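You operate a simulated robot arm through the tools that you are given. There is no shell and no other tool.

You run a simulated robot arm. Do the job below in one go: nothing can be reset, and whatever is moved stays where it is left.

JOB
Start the pump, prove the pressure gauge falls to nought, then set about 200 kPa.
Fine: shut the gauge cock for the proof and open it again; use the speed dial; leave the pump running.
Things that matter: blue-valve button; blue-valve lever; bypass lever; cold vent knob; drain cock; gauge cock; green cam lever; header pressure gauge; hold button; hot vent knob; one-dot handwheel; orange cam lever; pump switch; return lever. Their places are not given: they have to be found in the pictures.

The check looks at the end state, three seconds after you hand in, the way a careful person would. Anything else that was tipped, shoved, dropped, spilled or broken makes it a failure.

ROBOT AND FRAMES
A 6-joint arm with a two-finger parallel gripper, fixed in place. Base frame: the origin is on the floor under the middle of its stand, x ahead of it, y to its left, z up. Lengths are in m, angles in rad, forces in N, time in s.
With the tool pointing down near the work surface it reaches from about 0.42 to 0.86 m from the base axis. Its first joint turns from -2.007 to 2.007 rad. Payload 4.2 kg.
The TCP is the grasp point between the finger pads, 0.023 m short of the fingertips. In the tool frame z runs along the fingers and y along their closing line. Largest opening 0.094 m; finger width 0.038, thickness 0.01; the body of the gripper, 0.054 by 0.096 m, starts 0.039 m behind the TCP.
Orientation is that of the tool frame in the base frame, as a unit quaternion [x, y, z, w]. With the fingers straight down and closing along the base's y, the tool's x points along the base's -x, its y along +y and its z along -z.

CONTROLS
- The arm moves only by the tool jog_arm. Its argument "commands" is a list of rows, each a list of 3 entries, a list of its own where there are three numbers: the turn, a rotation vector about the base's x, y, z in degrees, then the shift along the base's x, y, z in m, then the gripper command, from -1 (fully open) to 1 (shut), values between in proportion. In form: [[[wx, wy, wz], [dx, dy, dz], jaw], ...]. A call has 1 to 20 rows; each row is the pose to reach, as a shift and turn from the pose commanded when the call began. Rows are played at 5 a second. More than 0.05 m and 0.15 rad between two rows, or a gripper value outside its range, and nothing of the call is played. A pose out of reach is approached as far as the arm can. The call stops where the force on the tool passes 70 N (or 10 N more than at its start, if that is more) or the arm is blocked; 0.2 s more then pass. Each finger travels about 0.108 m/s and halts on what it meets, pressing with about 32 N; the grip force reading is that of the motor and also rises with nothing between the fingers. The clock runs only during rows and for 0.2 s after the last one: add rows that repeat a pose to give the fingers time. It gives the time, the measured TCP pose, the force on the tool (base axes), the opening and the grip force at its end, in the units of the frame above (readings bear some noise), with the torque about the TCP (base axes, N m) and any sound that the robot's microphone picked up.
- Cameras (640 x 400 px; columns grow to the right, rows downward): "scene" is now at [0.1856, 0.1122, 1.3489]; the picture's right is [-0.92, -0.38, 0.00], its down [-0.21, 0.49, -0.85] and it looks along [0.32, -0.78, -0.53] (base axes); focal length 373 px, centre (320, 200). "wrist" rides on the gripper at [0.086, 0.016, -0.075] in the tool frame; the picture's right is [-0.18, 0.98, 0.00], its down [-0.58, -0.11, -0.81] and it looks along [-0.79, -0.15, 0.59] (tool axes); focal length 243 px, centre (320, 200).
- capture(camera): a new picture of that camera. No time passes.
- raise_lower(by): slides the trunk up (or, below 0, down) by that many m; the arm and the scene camera ride with it, the base frame stays. It gives what a move gives, with no picture.
- aim_head(pan, tilt): turns the head with the scene camera to pan (to the left, within 1.396 rad either way) and tilt (down, from -0.506 to 1.204), counted from straight ahead of the robot. It gives what a move gives.
- pixel_to_xyz(camera, pixels): for up to 12 pixels [column, row] of the newest picture of that camera ("zoom" is the newest enlarged one), the place [x, y, z] in the base frame of the surface seen there, good to about 0.002 m. No time passes.
- enlarge(camera, box): a new picture of the part [left, top, right, bottom] of that camera's present view, enlarged. No time passes.
- job_done(): hands the job in; it is judged then, once.

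Unless the task says otherwise, let go and move clear before handing in.

The tools are called by a JSON object that holds its "op" and its "data". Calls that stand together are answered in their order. jog_arm: Moves the arm, as the interface text tells. Its arguments: {"type":"object","properties":{"commands":{"type":"array","items":{"type":"array"}}},"required":["commands"]} The other tools are called the same way: raise_lower (by) moves the trunk up or down; aim_head (pan, tilt) turns the head that bears the scene camera; capture (camera) takes a picture; pixel_to_xyz (camera, pixels) gives the place of the surface under pixels of a picture; enlarge (camera, box) takes an enlarged picture of a part of a camera's view; job_done () hands the job in.

At the start:

```text
t: 0.0
tcp_pos: [0.1936, -0.5717, 0.9855]
ee_rot: [-0.001, 1.0, 0.0, -0.001]
ft_force: [-0.1, 0.2, 0.4]
ft_torque: [-0.01, 0.03, -0.03]
finger_gap: 0.0941
finger_force: 0.1
trunk travel left (down, up): [-0.7, 0.29]
head pan, tilt (commanded): [-1.176, 0.564]
```

scene: 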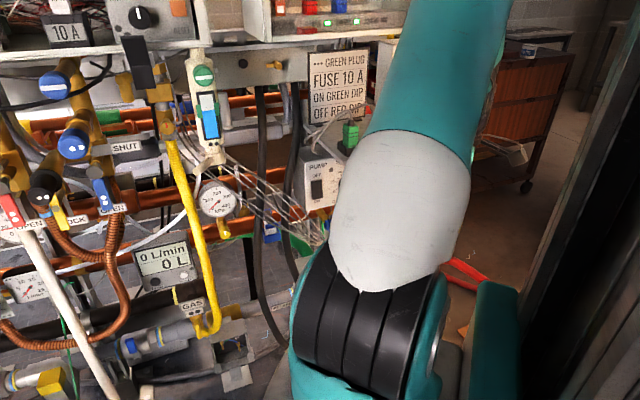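
wrist: 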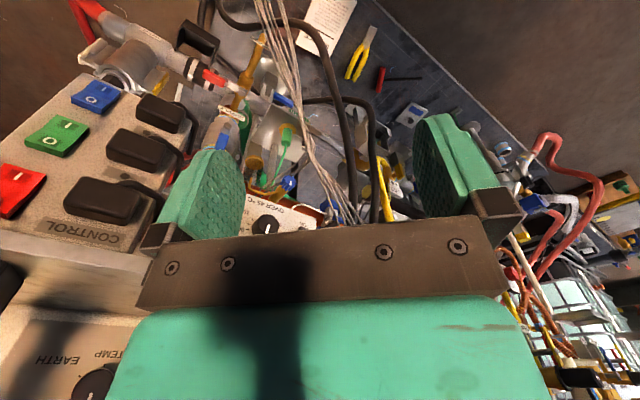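

The scene picture shows a cluttered pipe panel with a pump switch near (318,185) and a gauge at (217,200). I will look around with the head to survey everything first.

{"op": "aim_head", "data": {"pan": -0.7, "tilt": 0.5}}

{"op": "capture", "data": {"camera": "scene"}}

```text
t: 0.9
tcp_pos: [0.1933, -0.572, 0.9858]
ee_rot: [0.0, 1.0, 0.001, 0.0]
ft_force: [0.5, 0.6, 0.0]
ft_torque: [0.01, 0.01, -0.02]
finger_gap: 0.0939
finger_force: 0.0
trunk travel left (down, up): [-0.7, 0.29]
head pan, tilt (commanded): [-0.7, 0.499]
```

```text
taken
```

scene: 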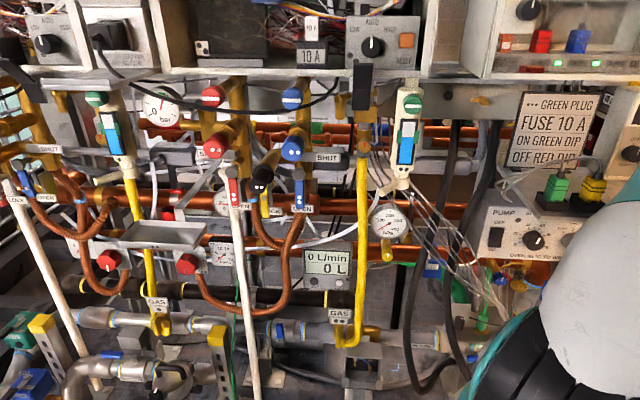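

Now I see a header panel with valves, gauges at (160,108), (390,222), a PUMP box at (520,235). Continue surveying to the left.

{"op": "aim_head", "data": {"pan": -0.1, "tilt": 0.5}}

{"op": "capture", "data": {"camera": "scene"}}

{"op": "enlarge", "data": {"camera": "scene", "box": [0, 0, 320, 200]}}

{"op": "enlarge", "data": {"camera": "scene", "box": [320, 0, 640, 200]}}

{"op": "enlarge", "data": {"camera": "scene", "box": [0, 200, 320, 400]}}

{"op": "enlarge", "data": {"camera": "scene", "box": [320, 200, 640, 400]}}

```text
t: 1.9
tcp_pos: [0.1933, -0.5716, 0.9855]
ee_rot: [0.0, 1.0, 0.0, 0.001]
ft_force: [-0.2, -0.3, -0.3]
ft_torque: [-0.04, 0.01, 0.0]
finger_gap: 0.0943
finger_force: 0.0
trunk travel left (down, up): [-0.7, 0.29]
head pan, tilt (commanded): [-0.099, 0.499]
```

```text
taken
```

scene: 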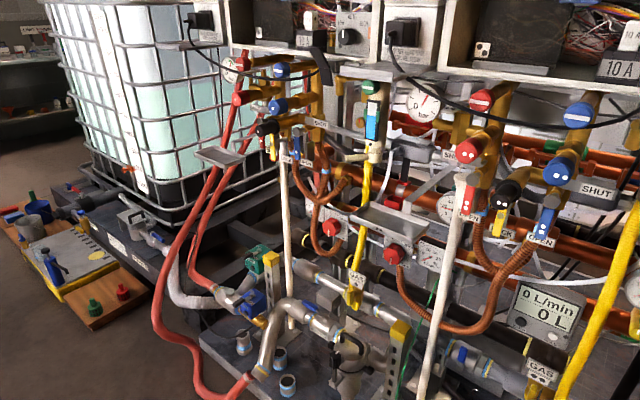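

```text
2.00 times, centred on (160, 100) of scene
```

zoom: 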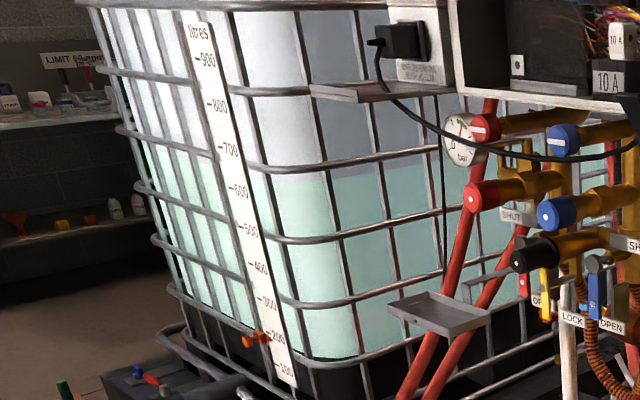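

```text
2.00 times, centred on (480, 100) of scene
```

zoom: 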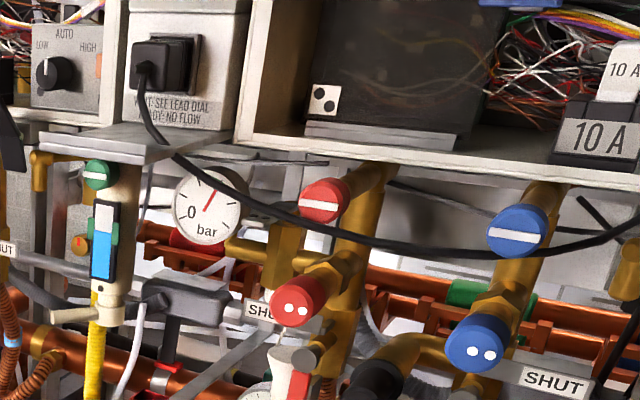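

```text
2.00 times, centred on (160, 300) of scene
```

zoom: 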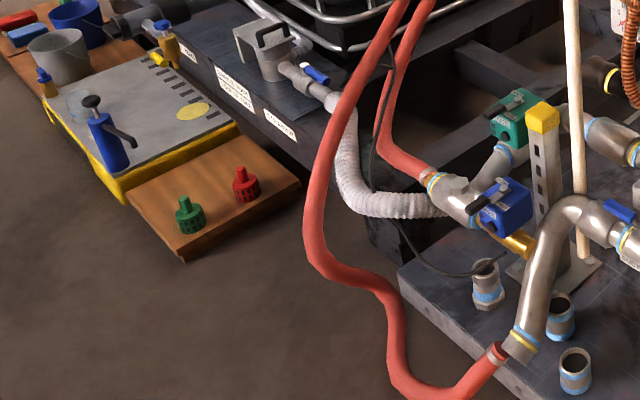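

```text
2.00 times, centred on (480, 300) of scene
```

zoom: 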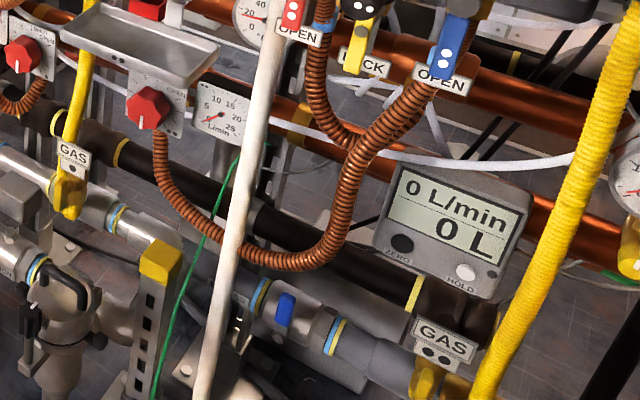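

The area has many units (left tank/IBC, two boiler manifolds, meter). I'll look further left and further right, too.

{"op": "aim_head", "data": {"pan": 0.5, "tilt": 0.5}}

{"op": "capture", "data": {"camera": "scene"}}

{"op": "aim_head", "data": {"pan": 1.1, "tilt": 0.5}}

{"op": "capture", "data": {"camera": "scene"}}

{"op": "aim_head", "data": {"pan": -0.9, "tilt": 0.0}}

{"op": "capture", "data": {"camera": "scene"}}

{"op": "aim_head", "data": {"pan": -0.9, "tilt": 0.9}}

{"op": "capture", "data": {"camera": "scene"}}

{"op": "aim_head", "data": {"pan": -1.39, "tilt": 0.4}}

{"op": "capture", "data": {"camera": "scene"}}

```text
t: 2.9
tcp_pos: [0.192, -0.5719, 0.9856]
ee_rot: [-0.001, 1.0, 0.0, 0.0]
ft_force: [-0.2, -0.3, 0.8]
ft_torque: [-0.01, 0.0, -0.01]
finger_gap: 0.0939
finger_force: 0.0
trunk travel left (down, up): [-0.7, 0.29]
head pan, tilt (commanded): [0.499, 0.499]
```

```text
taken
```

scene: 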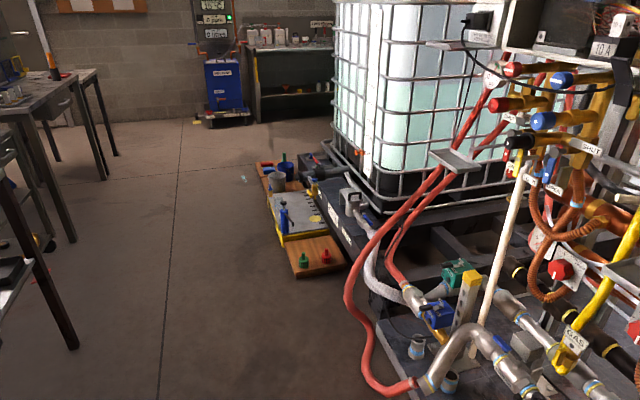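

```text
t: 3.9
tcp_pos: [0.1925, -0.5726, 0.9855]
ee_rot: [0.001, 1.0, 0.0, 0.001]
ft_force: [-0.4, 0.4, -0.6]
ft_torque: [0.03, -0.03, 0.01]
finger_gap: 0.0941
finger_force: 0.2
trunk travel left (down, up): [-0.7, 0.29]
head pan, tilt (commanded): [1.1, 0.499]
```

```text
taken
```

scene: 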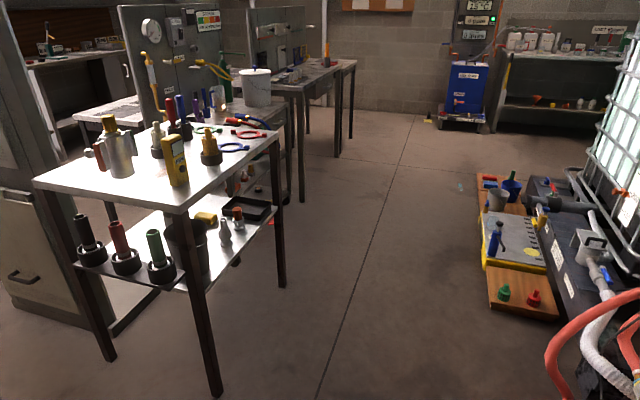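

```text
t: 5.8
tcp_pos: [0.1921, -0.5718, 0.9849]
ee_rot: [0.0, 1.0, 0.0, 0.0]
ft_force: [0.1, 0.3, -0.3]
ft_torque: [0.0, -0.01, 0.02]
finger_gap: 0.0939
finger_force: 0.1
trunk travel left (down, up): [-0.7, 0.29]
head pan, tilt (commanded): [-0.901, 0.0]
```

```text
taken
```

scene: 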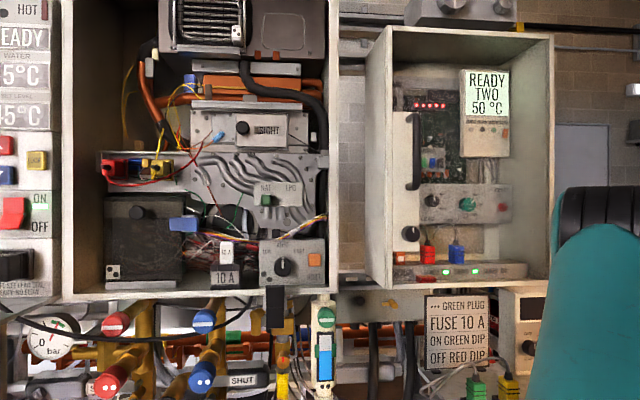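

```text
t: 7.0
tcp_pos: [0.1924, -0.572, 0.9847]
ee_rot: [0.0, 1.0, -0.001, 0.0]
ft_force: [0.2, 0.0, 0.6]
ft_torque: [-0.04, 0.0, 0.0]
finger_gap: 0.0937
finger_force: 0.0
trunk travel left (down, up): [-0.7, 0.29]
head pan, tilt (commanded): [-0.901, 0.901]
```

```text
taken
```

scene: 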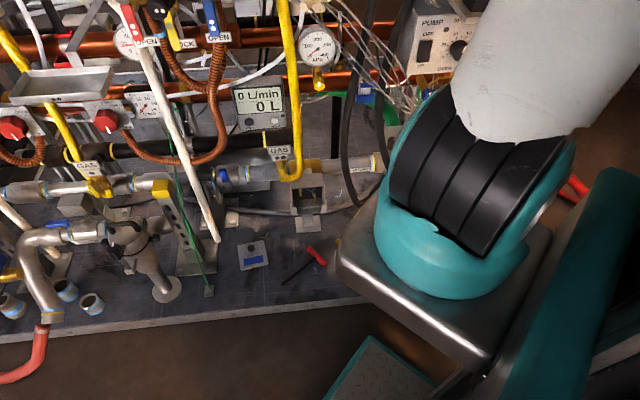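

```text
t: 8.0
tcp_pos: [0.1927, -0.5708, 0.9847]
ee_rot: [0.001, 1.0, 0.0, 0.0]
ft_force: [-0.9, -0.5, -0.3]
ft_torque: [0.02, 0.0, -0.01]
finger_gap: 0.094
finger_force: 0.0
trunk travel left (down, up): [-0.7, 0.29]
head pan, tilt (commanded): [-1.389, 0.4]
```

```text
taken
```

scene: 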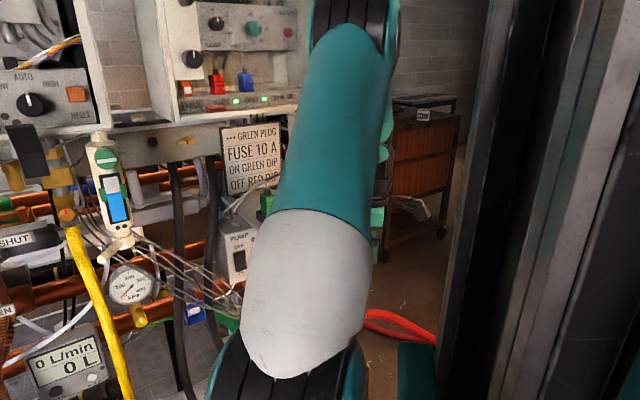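

The gauge with a brass/yellow cock at (133,285) has a kPa-like scale, and the PUMP box is at (238,250). I'll zoom in on these from a better head angle.

{"op": "aim_head", "data": {"pan": -1.0, "tilt": 0.55}}

{"op": "capture", "data": {"camera": "scene"}}

{"op": "enlarge", "data": {"camera": "scene", "box": [340, 60, 500, 160]}}

{"op": "enlarge", "data": {"camera": "scene", "box": [340, 140, 500, 240]}}

{"op": "enlarge", "data": {"camera": "scene", "box": [220, 140, 380, 240]}}

{"op": "enlarge", "data": {"camera": "scene", "box": [220, 220, 380, 320]}}

```text
t: 8.8
tcp_pos: [0.1933, -0.5714, 0.986]
ee_rot: [0.0, 1.0, 0.0, 0.0]
ft_force: [0.3, 0.3, 0.5]
ft_torque: [-0.03, 0.0, 0.01]
finger_gap: 0.094
finger_force: 0.0
trunk travel left (down, up): [-0.7, 0.29]
head pan, tilt (commanded): [-1.0, 0.55]
```

```text
taken
```

scene: 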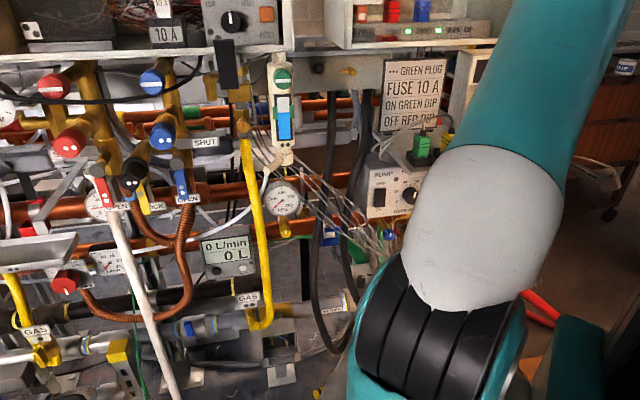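

```text
4.00 times, centred on (420, 110) of scene
```

zoom: 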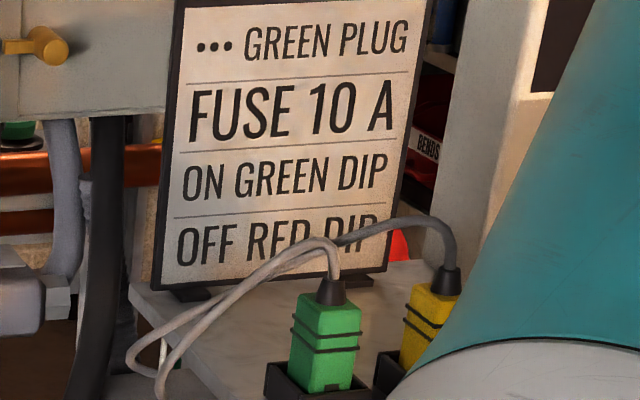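

```text
4.00 times, centred on (420, 190) of scene
```

zoom: 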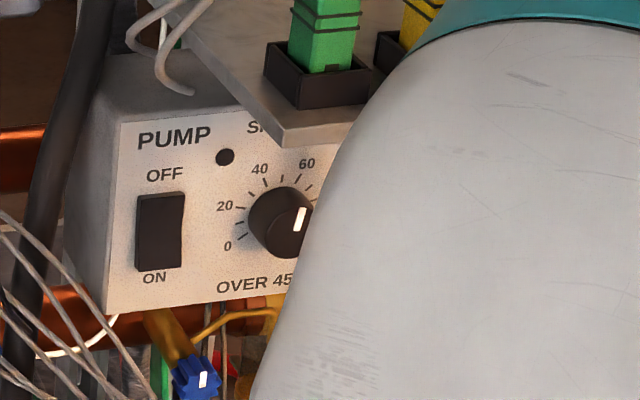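

```text
4.00 times, centred on (300, 190) of scene
```

zoom: 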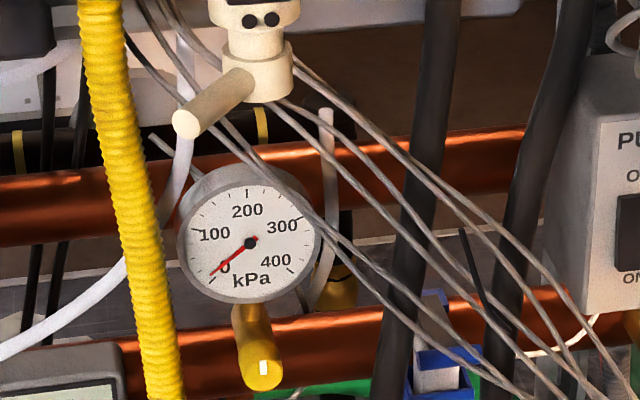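

```text
4.00 times, centred on (300, 270) of scene
```

zoom: 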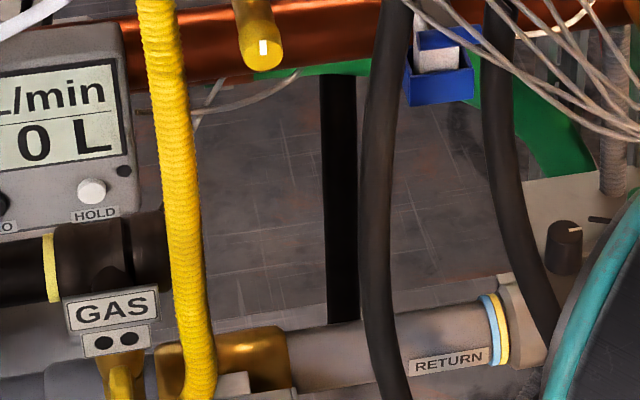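

The gauge (282,200) reads 0 kPa, with a yellow gauge cock whose white index is seen end-on at (286,231); the PUMP rocker is at (380,197) with OFF top/ON bottom. I'll get 3D places.

{"op": "pixel_to_xyz", "data": {"camera": "scene", "pixels": [[380, 192], [380, 203], [410, 196], [372, 175], [368, 214], [282, 200], [286, 233], [284, 222], [296, 189], [270, 212], [388, 234], [424, 149]]}}

{"op": "capture", "data": {"camera": "wrist"}}

```text
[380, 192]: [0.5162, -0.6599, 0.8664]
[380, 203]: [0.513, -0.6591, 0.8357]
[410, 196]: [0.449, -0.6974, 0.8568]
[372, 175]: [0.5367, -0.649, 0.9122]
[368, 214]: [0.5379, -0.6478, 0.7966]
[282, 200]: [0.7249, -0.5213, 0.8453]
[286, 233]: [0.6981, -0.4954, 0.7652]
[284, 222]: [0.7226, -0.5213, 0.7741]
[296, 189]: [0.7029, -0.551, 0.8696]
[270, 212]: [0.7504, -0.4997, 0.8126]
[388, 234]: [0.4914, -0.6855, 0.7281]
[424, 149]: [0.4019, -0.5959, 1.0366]
```

```text
taken
```

wrist: 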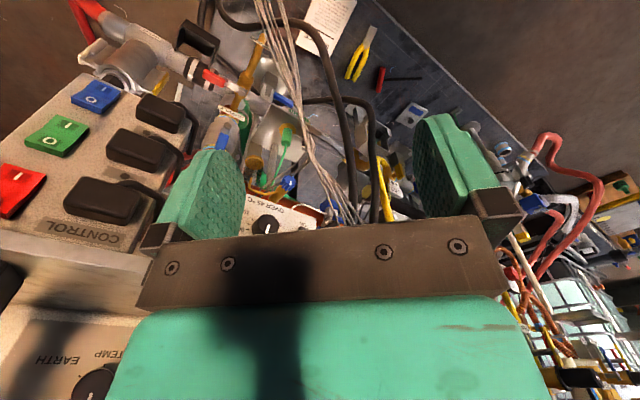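

Pump rocker is at about (0.515,-0.66,0.85), its face normal about (-0.5,0.86,0); gauge cock end at (0.698,-0.495,0.765). The arm blocks the dial, so I check what lies to the right and around before swinging it.

{"op": "pixel_to_xyz", "data": {"camera": "scene", "pixels": [[620, 280], [635, 200], [590, 150], [560, 250], [500, 220], [470, 300], [520, 100], [545, 300], [440, 60], [455, 90], [420, 165], [408, 172]]}}

{"op": "aim_head", "data": {"pan": -1.39, "tilt": 0.8}}

{"op": "capture", "data": {"camera": "scene"}}

{"op": "pixel_to_xyz", "data": {"camera": "scene", "pixels": [[560, 200], [600, 100], [480, 150], [440, 100], [350, 150], [300, 250], [400, 350], [250, 350], [200, 100], [630, 300]]}}

```text
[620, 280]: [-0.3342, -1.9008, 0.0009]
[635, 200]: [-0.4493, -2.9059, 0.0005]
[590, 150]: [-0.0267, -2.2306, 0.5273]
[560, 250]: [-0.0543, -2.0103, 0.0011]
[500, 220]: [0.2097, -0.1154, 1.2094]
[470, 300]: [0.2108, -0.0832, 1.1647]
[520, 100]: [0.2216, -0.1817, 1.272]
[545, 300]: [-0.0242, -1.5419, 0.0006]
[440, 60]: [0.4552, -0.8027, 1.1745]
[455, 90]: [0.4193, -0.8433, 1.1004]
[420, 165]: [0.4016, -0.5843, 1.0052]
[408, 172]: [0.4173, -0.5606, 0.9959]
```

```text
t: 9.7
tcp_pos: [0.1933, -0.5714, 0.9857]
ee_rot: [-0.001, 1.0, 0.0, 0.0]
ft_force: [-0.6, 0.5, 0.6]
ft_torque: [-0.02, 0.0, -0.01]
finger_gap: 0.0944
finger_force: 0.0
trunk travel left (down, up): [-0.7, 0.29]
head pan, tilt (commanded): [-1.389, 0.799]
```

```text
taken
```

scene: 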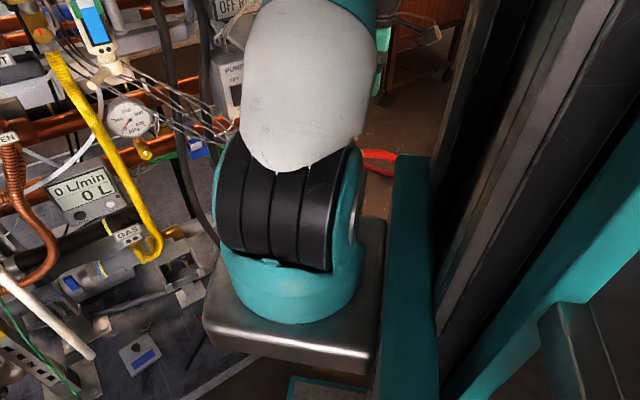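

```text
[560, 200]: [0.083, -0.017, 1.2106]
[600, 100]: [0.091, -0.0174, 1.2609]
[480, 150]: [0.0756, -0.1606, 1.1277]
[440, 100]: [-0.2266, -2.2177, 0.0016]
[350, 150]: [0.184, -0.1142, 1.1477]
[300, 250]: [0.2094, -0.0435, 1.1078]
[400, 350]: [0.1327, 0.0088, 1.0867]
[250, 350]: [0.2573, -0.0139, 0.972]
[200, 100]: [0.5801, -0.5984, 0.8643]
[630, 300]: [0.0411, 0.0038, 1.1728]
```

The arm's first axis stands at about (0.2,0), so rotating the arm about it to the right should uncover the pump dial. The right side is clear floor (y<-1.5 beyond), so I swing about 18° right.

{"op": "jog_arm", "data": {"commands": [[[0, 0, -4.5], [-0.045, 0.002, 0], -1], [[0, 0, -9], [-0.089, 0.007, 0], -1], [[0, 0, -13.5], [-0.133, 0.016, 0], -1], [[0, 0, -18], [-0.176, 0.028, 0], -1]]}}

{"op": "aim_head", "data": {"pan": -1.05, "tilt": 0.55}}

{"op": "capture", "data": {"camera": "scene"}}

{"op": "capture", "data": {"camera": "wrist"}}

```text
t: 10.7
tcp_pos: [0.0437, -0.5528, 0.9859]
ee_rot: [0.157, 0.988, 0.0, -0.001]
ft_force: [-0.5, -0.2, -0.5]
ft_torque: [-0.01, 0.02, -0.01]
finger_gap: 0.0942
finger_force: 0.1
out of reach, approached as far as the arm can: row 4
trunk travel left (down, up): [-0.7, 0.29]
head pan, tilt (commanded): [-1.389, 0.799]
```

```text
t: 11.5
tcp_pos: [0.0447, -0.5524, 0.9863]
ee_rot: [0.156, 0.988, 0.0, -0.001]
ft_force: [0.5, 0.6, 0.1]
ft_torque: [-0.01, -0.01, 0.02]
finger_gap: 0.094
finger_force: 0.1
trunk travel left (down, up): [-0.7, 0.29]
head pan, tilt (commanded): [-1.051, 0.55]
```

```text
taken
```

scene: 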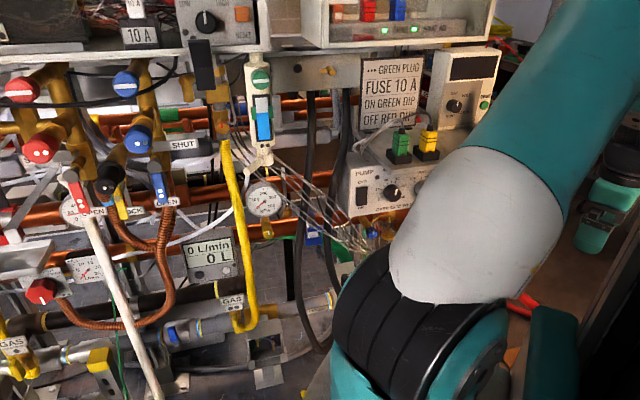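

```text
taken
```

wrist: 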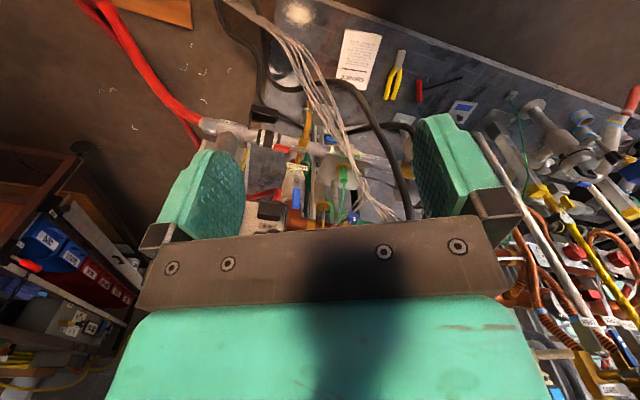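

The pump box is now more visible at (380,190), with the dial at (392,192). I'll enlarge it and the neighbours.

{"op": "enlarge", "data": {"camera": "scene", "box": [330, 110, 490, 210]}}

{"op": "enlarge", "data": {"camera": "scene", "box": [320, 160, 416, 220]}}

{"op": "enlarge", "data": {"camera": "scene", "box": [280, 180, 440, 280]}}

{"op": "enlarge", "data": {"camera": "scene", "box": [220, 160, 316, 220]}}

{"op": "enlarge", "data": {"camera": "scene", "box": [360, 10, 520, 110]}}

{"op": "enlarge", "data": {"camera": "scene", "box": [160, 260, 400, 400]}}

```text
4.00 times, centred on (410, 160) of scene
```

zoom: 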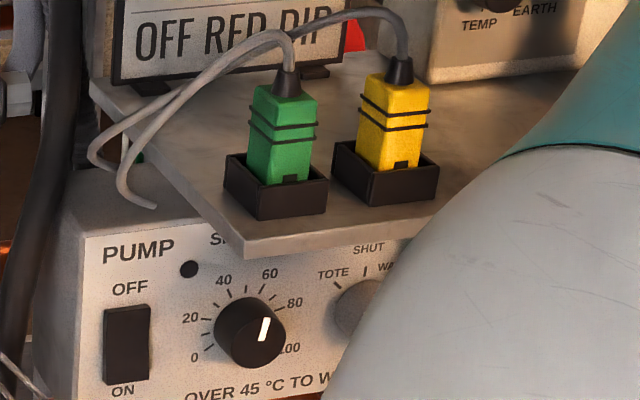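

```text
6.67 times, centred on (368, 190) of scene
```

zoom: 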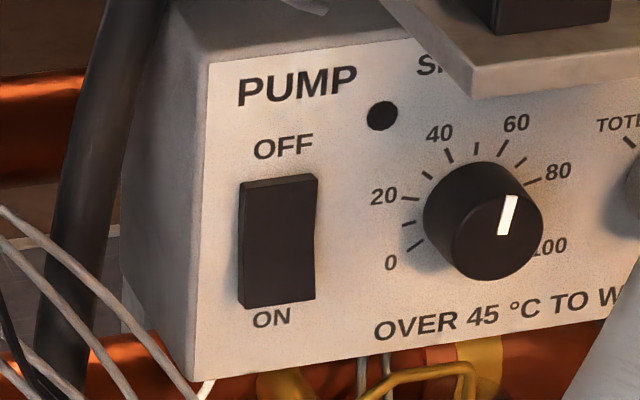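

```text
4.00 times, centred on (360, 230) of scene
```

zoom: 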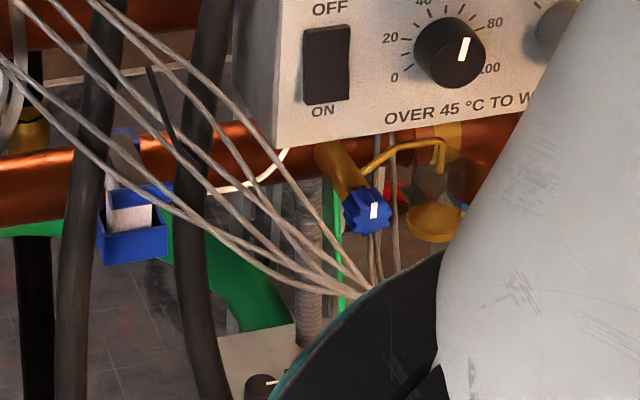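

```text
6.67 times, centred on (268, 190) of scene
```

zoom: 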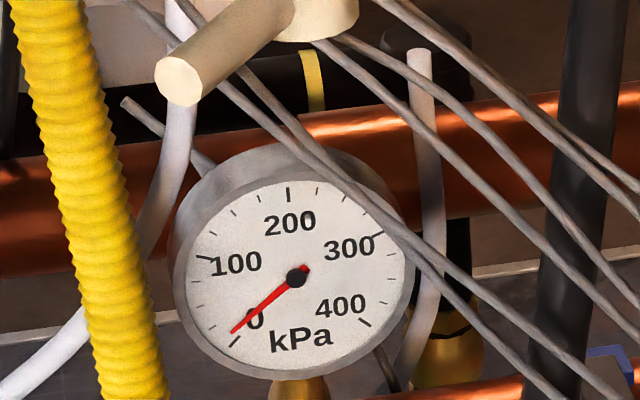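

```text
4.00 times, centred on (440, 60) of scene
```

zoom: 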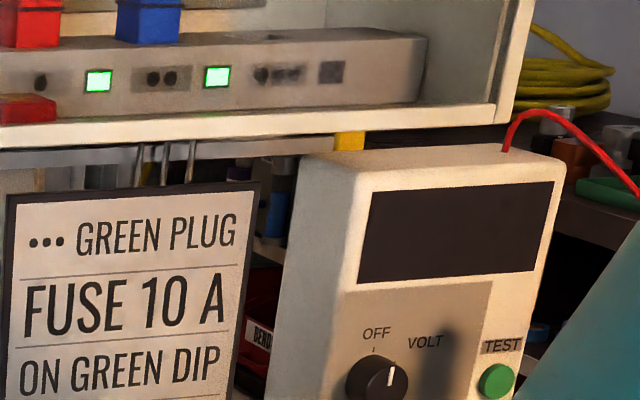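

```text
2.67 times, centred on (280, 330) of scene
```

zoom: 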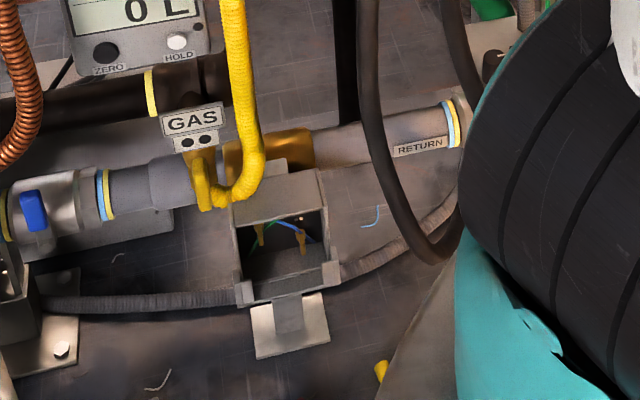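

The pump box also has a TOTE/SHUT/WASTE knob at its right and a blue cock below at (373,213). Before starting anything I'll study the lower piping and remaining controls.

{"op": "aim_head", "data": {"pan": -0.45, "tilt": 0.9}}

{"op": "capture", "data": {"camera": "scene"}}

{"op": "enlarge", "data": {"camera": "scene", "box": [0, 100, 213, 233]}}

{"op": "enlarge", "data": {"camera": "scene", "box": [213, 100, 426, 233]}}

{"op": "enlarge", "data": {"camera": "scene", "box": [426, 100, 639, 233]}}

{"op": "enlarge", "data": {"camera": "scene", "box": [213, 233, 426, 366]}}

{"op": "enlarge", "data": {"camera": "scene", "box": [0, 233, 213, 366]}}

{"op": "enlarge", "data": {"camera": "scene", "box": [426, 0, 639, 133]}}

{"op": "enlarge", "data": {"camera": "scene", "box": [213, 0, 426, 133]}}

```text
t: 12.5
tcp_pos: [0.0434, -0.5529, 0.9864]
ee_rot: [0.156, 0.988, 0.0, 0.0]
ft_force: [-0.6, 0.5, 1.0]
ft_torque: [0.0, 0.0, 0.04]
finger_gap: 0.094
finger_force: 0.1
trunk travel left (down, up): [-0.7, 0.29]
head pan, tilt (commanded): [-0.45, 0.901]
```

```text
taken
```

scene: 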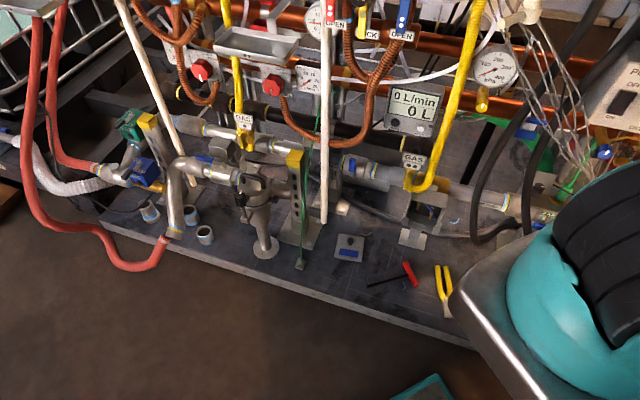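

```text
3.00 times, centred on (106, 166) of scene
```

zoom: 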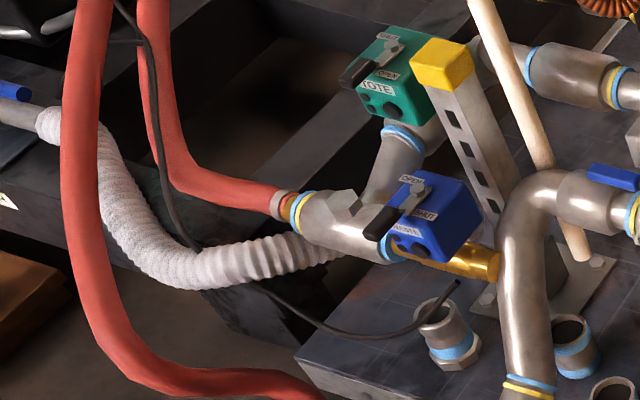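

```text
3.00 times, centred on (320, 166) of scene
```

zoom: 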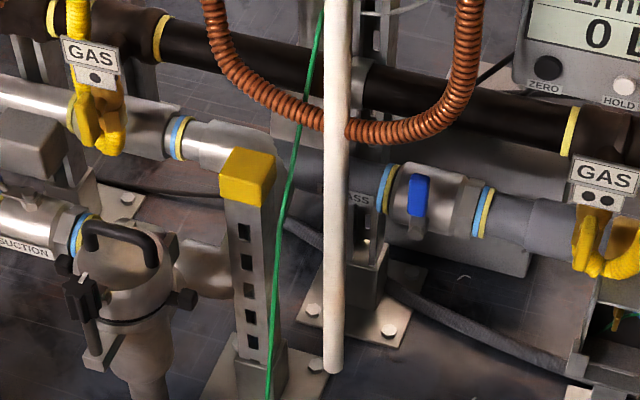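

```text
3.00 times, centred on (532, 166) of scene
```

zoom: 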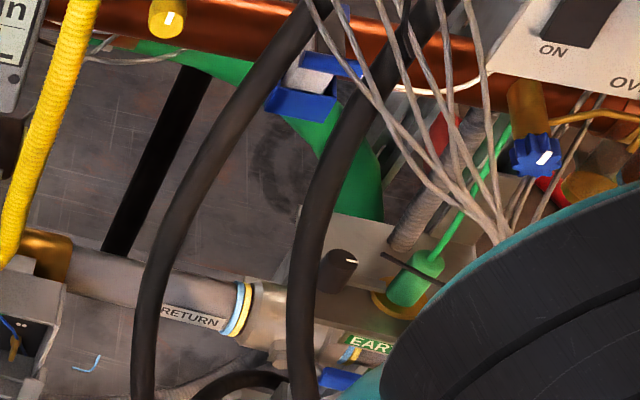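

```text
3.00 times, centred on (320, 300) of scene
```

zoom: 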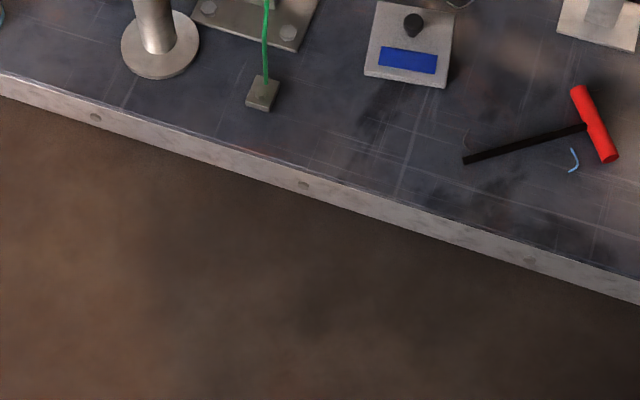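

```text
3.00 times, centred on (106, 300) of scene
```

zoom: 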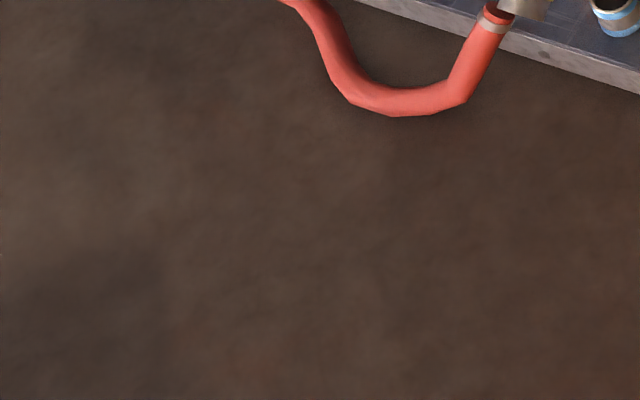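

```text
3.00 times, centred on (532, 66) of scene
```

zoom: 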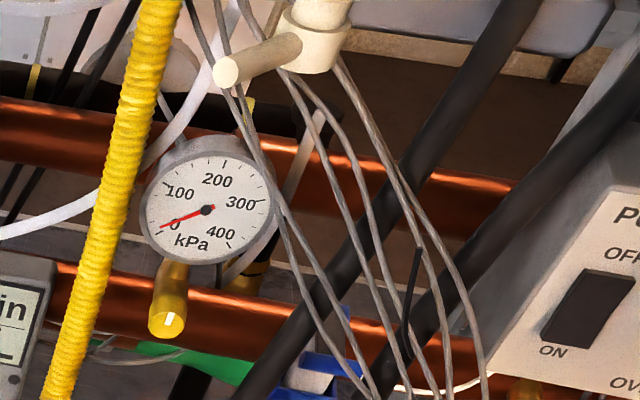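

```text
3.00 times, centred on (320, 66) of scene
```

zoom: 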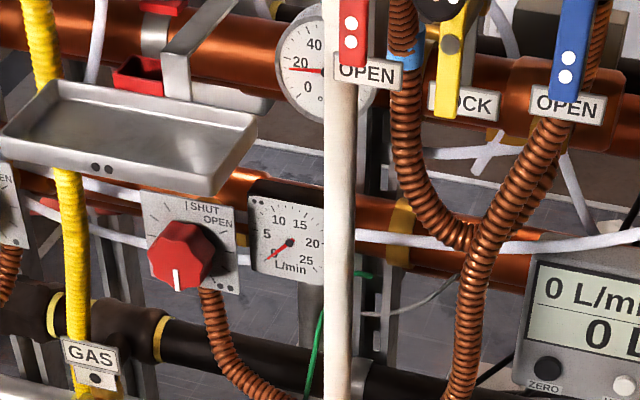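

The lower pipework shows SUCTION, BYPASS, RETURN pipes with blue levers and TOTE/other valves on the left. I'll zoom in more on these states before starting the pump.

{"op": "enlarge", "data": {"camera": "scene", "box": [100, 100, 180, 150]}}

{"op": "enlarge", "data": {"camera": "scene", "box": [100, 145, 180, 195]}}

{"op": "enlarge", "data": {"camera": "scene", "box": [160, 140, 260, 202]}}

{"op": "enlarge", "data": {"camera": "scene", "box": [310, 140, 410, 202]}}

{"op": "enlarge", "data": {"camera": "scene", "box": [500, 175, 600, 237]}}

{"op": "enlarge", "data": {"camera": "scene", "box": [570, 60, 640, 170]}}

```text
8.00 times, centred on (140, 125) of scene
```

zoom: 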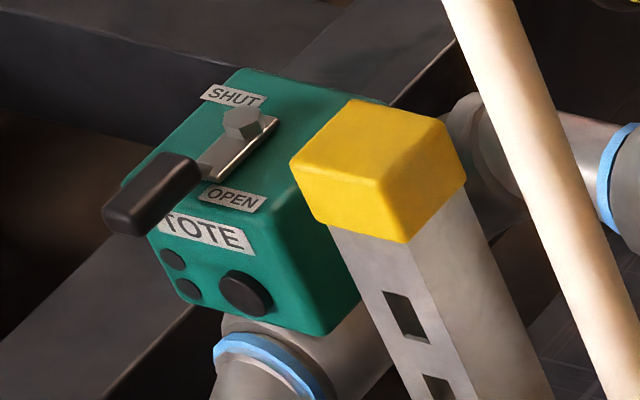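

```text
8.00 times, centred on (140, 170) of scene
```

zoom: 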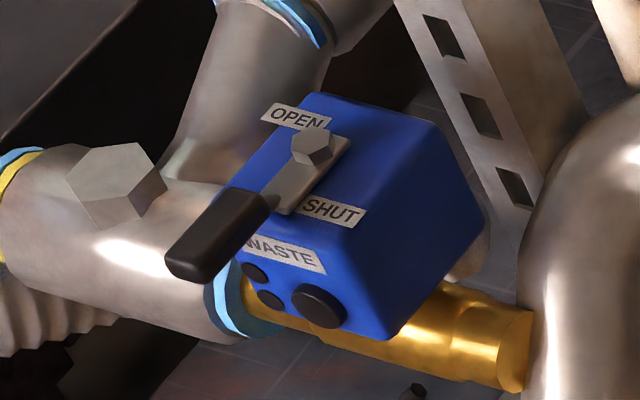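

```text
6.40 times, centred on (210, 171) of scene
```

zoom: 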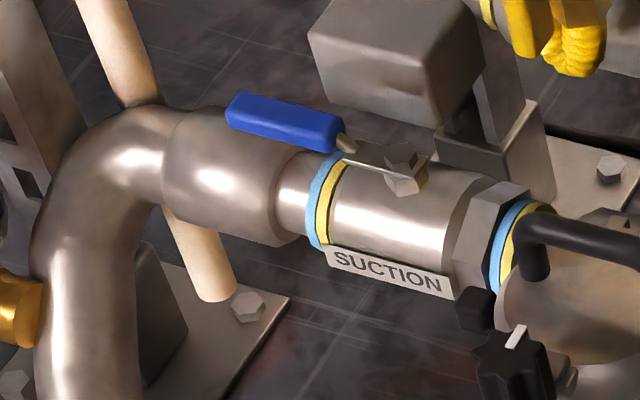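

```text
6.40 times, centred on (360, 171) of scene
```

zoom: 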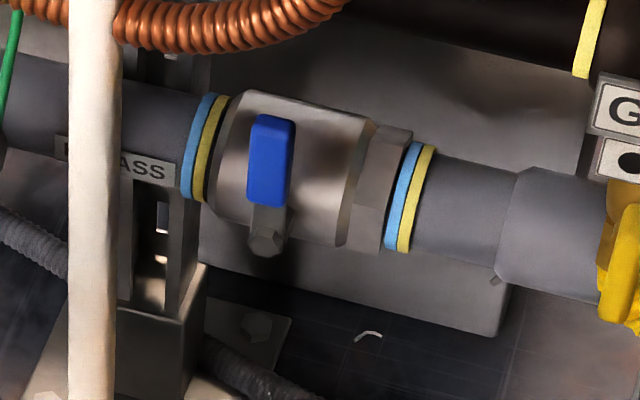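

```text
6.40 times, centred on (550, 206) of scene
```

zoom: 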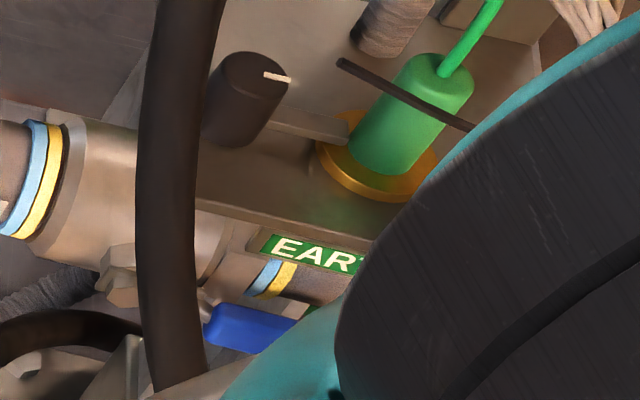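

```text
3.64 times, centred on (605, 115) of scene
```

zoom: 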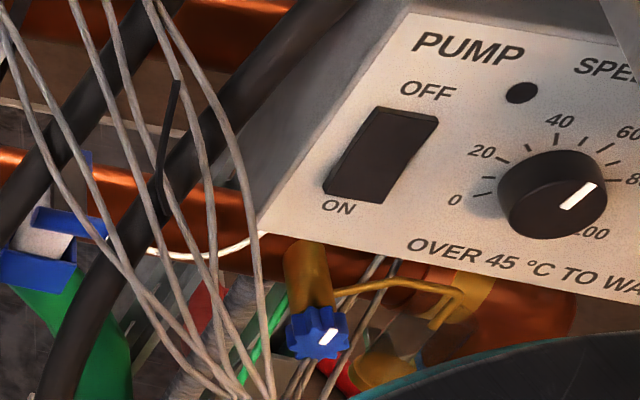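

The dial reads about 60–70; suction and return levers lie along their pipes (open), bypass across (shut) — a sensible state to start. I'll now measure obstacles around the pump panel and beneath the arm.

{"op": "pixel_to_xyz", "data": {"camera": "scene", "pixels": [[440, 330], [460, 260], [330, 300], [570, 60], [550, 30], [560, 120], [545, 100], [520, 150], [610, 150], [500, 30], [480, 100], [482, 88]]}}

{"op": "aim_head", "data": {"pan": -1.05, "tilt": 0.55}}

{"op": "capture", "data": {"camera": "scene"}}

{"op": "pixel_to_xyz", "data": {"camera": "scene", "pixels": [[392, 172], [353, 132], [400, 137], [430, 133], [430, 160], [363, 188], [363, 201], [352, 170], [349, 215], [391, 189], [407, 208], [352, 193]]}}

{"op": "pixel_to_xyz", "data": {"camera": "scene", "pixels": [[372, 150], [420, 180], [290, 165], [310, 185], [330, 210], [350, 240], [340, 175], [300, 215], [250, 100], [255, 160], [240, 210], [258, 188]]}}

```text
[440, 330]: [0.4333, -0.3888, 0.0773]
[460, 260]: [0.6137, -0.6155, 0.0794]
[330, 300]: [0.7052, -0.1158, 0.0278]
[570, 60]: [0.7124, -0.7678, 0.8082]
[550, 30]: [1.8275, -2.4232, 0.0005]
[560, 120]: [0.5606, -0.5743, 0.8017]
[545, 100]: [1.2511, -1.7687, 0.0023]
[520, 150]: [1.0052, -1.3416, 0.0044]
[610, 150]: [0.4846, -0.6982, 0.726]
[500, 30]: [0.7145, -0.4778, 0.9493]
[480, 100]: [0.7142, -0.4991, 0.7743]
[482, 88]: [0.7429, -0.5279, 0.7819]
```

```text
t: 13.5
tcp_pos: [0.0439, -0.5523, 0.9863]
ee_rot: [0.156, 0.988, 0.0, -0.001]
ft_force: [0.6, -0.5, 0.5]
ft_torque: [0.0, 0.01, -0.04]
finger_gap: 0.0941
finger_force: 0.1
trunk travel left (down, up): [-0.7, 0.29]
head pan, tilt (commanded): [-1.051, 0.55]
```

```text
taken
```

scene: 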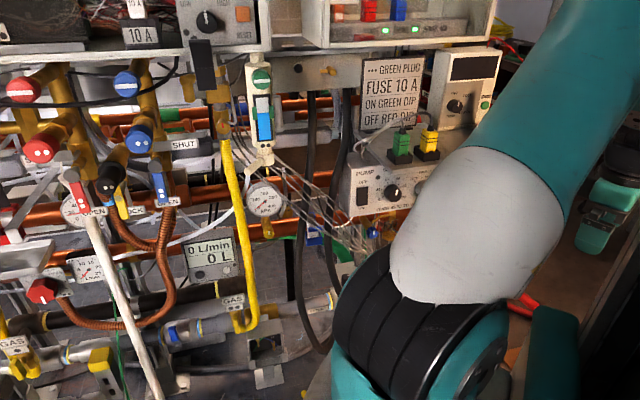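

```text
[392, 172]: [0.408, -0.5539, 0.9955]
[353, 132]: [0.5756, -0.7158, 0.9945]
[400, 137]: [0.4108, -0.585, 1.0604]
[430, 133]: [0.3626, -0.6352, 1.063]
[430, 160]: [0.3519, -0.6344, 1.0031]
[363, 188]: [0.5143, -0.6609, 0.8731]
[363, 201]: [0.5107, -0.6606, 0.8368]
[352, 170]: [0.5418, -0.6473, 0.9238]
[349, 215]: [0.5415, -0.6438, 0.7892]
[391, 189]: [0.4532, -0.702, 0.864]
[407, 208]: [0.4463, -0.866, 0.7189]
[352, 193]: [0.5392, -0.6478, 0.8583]
```

```text
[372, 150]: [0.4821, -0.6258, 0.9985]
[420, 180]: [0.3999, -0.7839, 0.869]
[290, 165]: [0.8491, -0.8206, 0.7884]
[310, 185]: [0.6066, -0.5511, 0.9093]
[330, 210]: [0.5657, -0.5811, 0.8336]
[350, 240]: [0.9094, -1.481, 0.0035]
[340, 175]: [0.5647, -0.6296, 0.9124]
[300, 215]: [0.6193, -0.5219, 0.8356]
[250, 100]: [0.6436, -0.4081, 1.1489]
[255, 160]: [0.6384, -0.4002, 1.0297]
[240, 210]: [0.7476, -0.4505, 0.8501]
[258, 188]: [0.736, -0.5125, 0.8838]
```

The wall runs diagonally: panel normal ≈(-0.707,0.707,0), shelf edge at z≈0.995 overhangs about 0.16 m above the dial, and cables hang at about 3 cm in front of the panel left of the pump. I'll look at the arm's posture before lowering the trunk.

{"op": "aim_head", "data": {"pan": -1.39, "tilt": -0.1}}

{"op": "capture", "data": {"camera": "scene"}}

{"op": "pixel_to_xyz", "data": {"camera": "scene", "pixels": [[420, 200], [420, 100], [460, 300], [380, 350], [480, 80], [520, 150], [560, 250], [600, 100]]}}

```text
t: 14.6
tcp_pos: [0.0437, -0.5535, 0.9868]
ee_rot: [0.155, 0.988, 0.0, -0.001]
ft_force: [0.8, -0.3, -0.4]
ft_torque: [0.04, -0.01, 0.01]
finger_gap: 0.0941
finger_force: 0.1
trunk travel left (down, up): [-0.7, 0.29]
head pan, tilt (commanded): [-1.389, -0.099]
```

```text
taken
```

scene: 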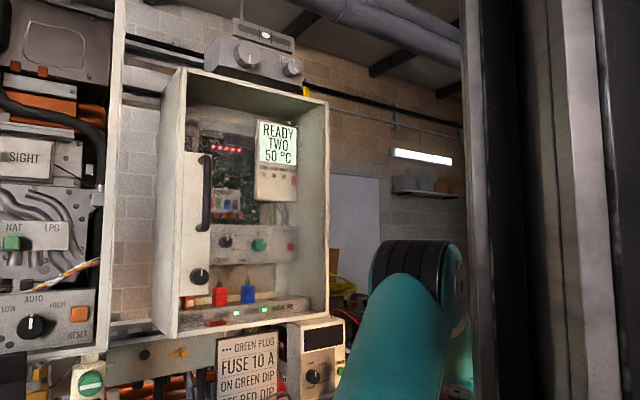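

```text
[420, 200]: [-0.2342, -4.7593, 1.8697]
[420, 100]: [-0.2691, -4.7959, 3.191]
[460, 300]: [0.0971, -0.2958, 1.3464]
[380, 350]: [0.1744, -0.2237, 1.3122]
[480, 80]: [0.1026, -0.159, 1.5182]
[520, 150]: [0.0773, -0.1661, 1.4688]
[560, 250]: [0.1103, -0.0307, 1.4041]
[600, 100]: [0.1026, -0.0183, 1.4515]
```

The elbow is at about z 1.4 above the shoulder near z 1.08; lowering the trunk about 0.3 m will make the forearm approach flatter, clear of the plug shelf. I check what's beneath the gripper first with the wrist camera.

{"op": "capture", "data": {"camera": "wrist"}}

{"op": "pixel_to_xyz", "data": {"camera": "wrist", "pixels": [[330, 180], [260, 150], [300, 210], [380, 205], [250, 215], [205, 140], [100, 200], [360, 130], [300, 60], [450, 100], [500, 200], [80, 300]]}}

```text
taken
```

wrist: 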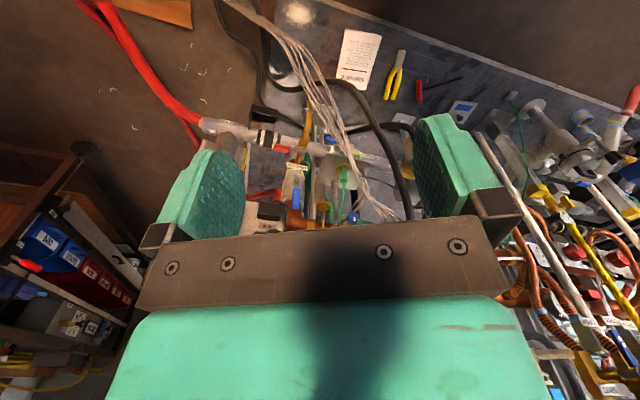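

```text
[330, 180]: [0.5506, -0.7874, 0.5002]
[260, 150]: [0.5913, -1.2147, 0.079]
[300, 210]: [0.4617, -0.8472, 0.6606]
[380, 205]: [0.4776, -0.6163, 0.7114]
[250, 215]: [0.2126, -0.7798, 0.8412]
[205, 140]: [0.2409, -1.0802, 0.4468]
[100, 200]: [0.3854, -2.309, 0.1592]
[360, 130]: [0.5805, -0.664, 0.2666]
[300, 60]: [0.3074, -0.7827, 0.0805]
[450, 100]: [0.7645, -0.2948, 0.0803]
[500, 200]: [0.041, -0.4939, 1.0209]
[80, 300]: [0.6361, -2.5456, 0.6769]
```

Nothing lies directly below the gripper near (0.04,-0.55) above deck height. Lowering the trunk 0.3 m.

{"op": "raise_lower", "data": {"by": -0.3}}

{"op": "aim_head", "data": {"pan": -1.0, "tilt": 0.25}}

{"op": "capture", "data": {"camera": "scene"}}

{"op": "enlarge", "data": {"camera": "scene", "box": [300, 140, 460, 240]}}

{"op": "enlarge", "data": {"camera": "scene", "box": [180, 140, 340, 240]}}

```text
t: 17.6
tcp_pos: [0.0445, -0.553, 0.687]
ee_rot: [0.156, 0.988, 0.0, -0.001]
ft_force: [-0.4, 0.7, 0.5]
ft_torque: [0.04, 0.0, 0.0]
finger_gap: 0.094
finger_force: 0.1
trunk travel left (down, up): [-0.4, 0.59]
head pan, tilt (commanded): [-1.389, -0.099]
```

```text
t: 18.4
tcp_pos: [0.0431, -0.5531, 0.6853]
ee_rot: [0.156, 0.988, 0.0, -0.001]
ft_force: [-0.9, -0.2, 0.5]
ft_torque: [-0.01, -0.01, 0.01]
finger_gap: 0.0943
finger_force: 0.1
trunk travel left (down, up): [-0.4, 0.59]
head pan, tilt (commanded): [-1.0, 0.25]
```

```text
taken
```

scene: 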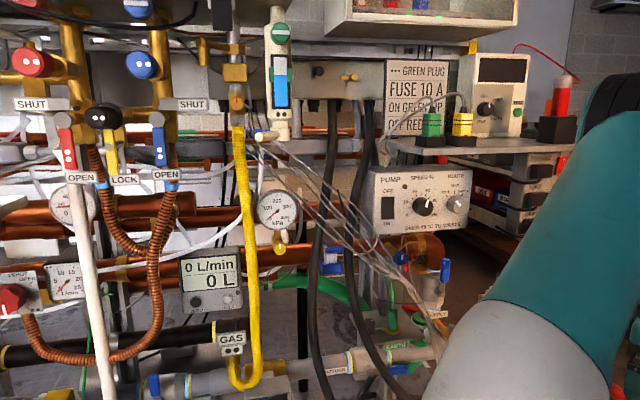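

```text
4.00 times, centred on (380, 190) of scene
```

zoom: 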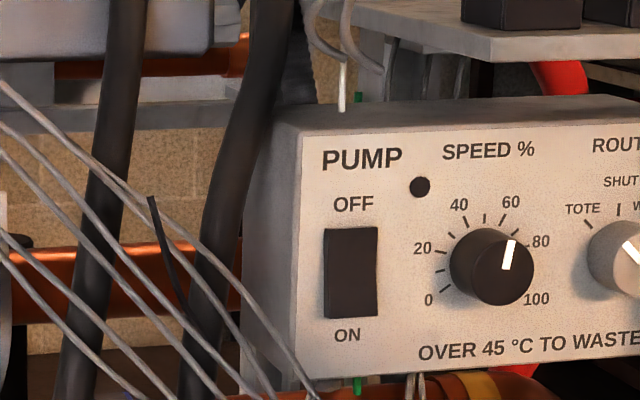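

```text
4.00 times, centred on (260, 190) of scene
```

zoom: 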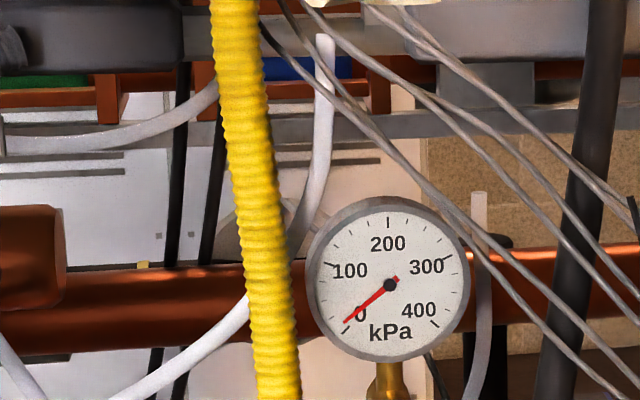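

This lower viewpoint shows the whole panel: SPEED % dial at (424,206), ROUTE knob at (457,204), gauge at (278,212). I'll zoom in on dial, route and gauge cock.

{"op": "enlarge", "data": {"camera": "scene", "box": [370, 160, 482, 230]}}

{"op": "enlarge", "data": {"camera": "scene", "box": [250, 215, 314, 255]}}

{"op": "enlarge", "data": {"camera": "scene", "box": [370, 220, 466, 280]}}

{"op": "pixel_to_xyz", "data": {"camera": "scene", "pixels": [[388, 200], [388, 216], [424, 205], [376, 175], [375, 228], [465, 180], [457, 205], [278, 212], [280, 240], [280, 247], [277, 236], [246, 230]]}}

```text
5.71 times, centred on (426, 195) of scene
```

zoom: 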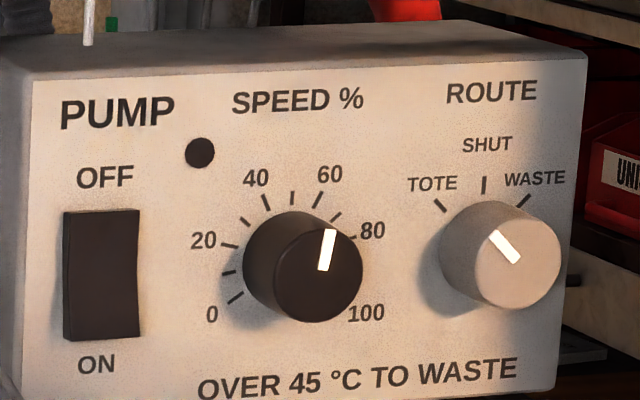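

```text
10.00 times, centred on (282, 235) of scene
```

zoom: 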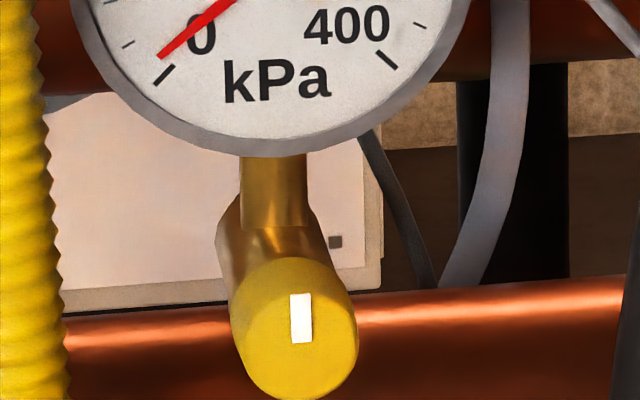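

```text
6.67 times, centred on (418, 250) of scene
```

zoom: 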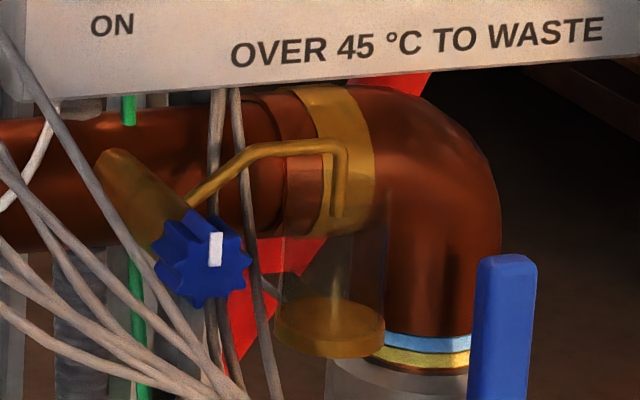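

```text
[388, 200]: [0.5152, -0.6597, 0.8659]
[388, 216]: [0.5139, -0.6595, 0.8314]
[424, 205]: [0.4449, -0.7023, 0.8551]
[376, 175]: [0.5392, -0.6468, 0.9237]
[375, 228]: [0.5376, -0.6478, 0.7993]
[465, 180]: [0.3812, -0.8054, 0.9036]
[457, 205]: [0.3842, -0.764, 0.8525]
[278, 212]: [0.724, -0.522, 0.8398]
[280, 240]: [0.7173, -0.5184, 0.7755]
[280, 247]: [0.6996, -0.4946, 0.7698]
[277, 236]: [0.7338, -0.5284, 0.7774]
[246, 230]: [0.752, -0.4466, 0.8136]
```

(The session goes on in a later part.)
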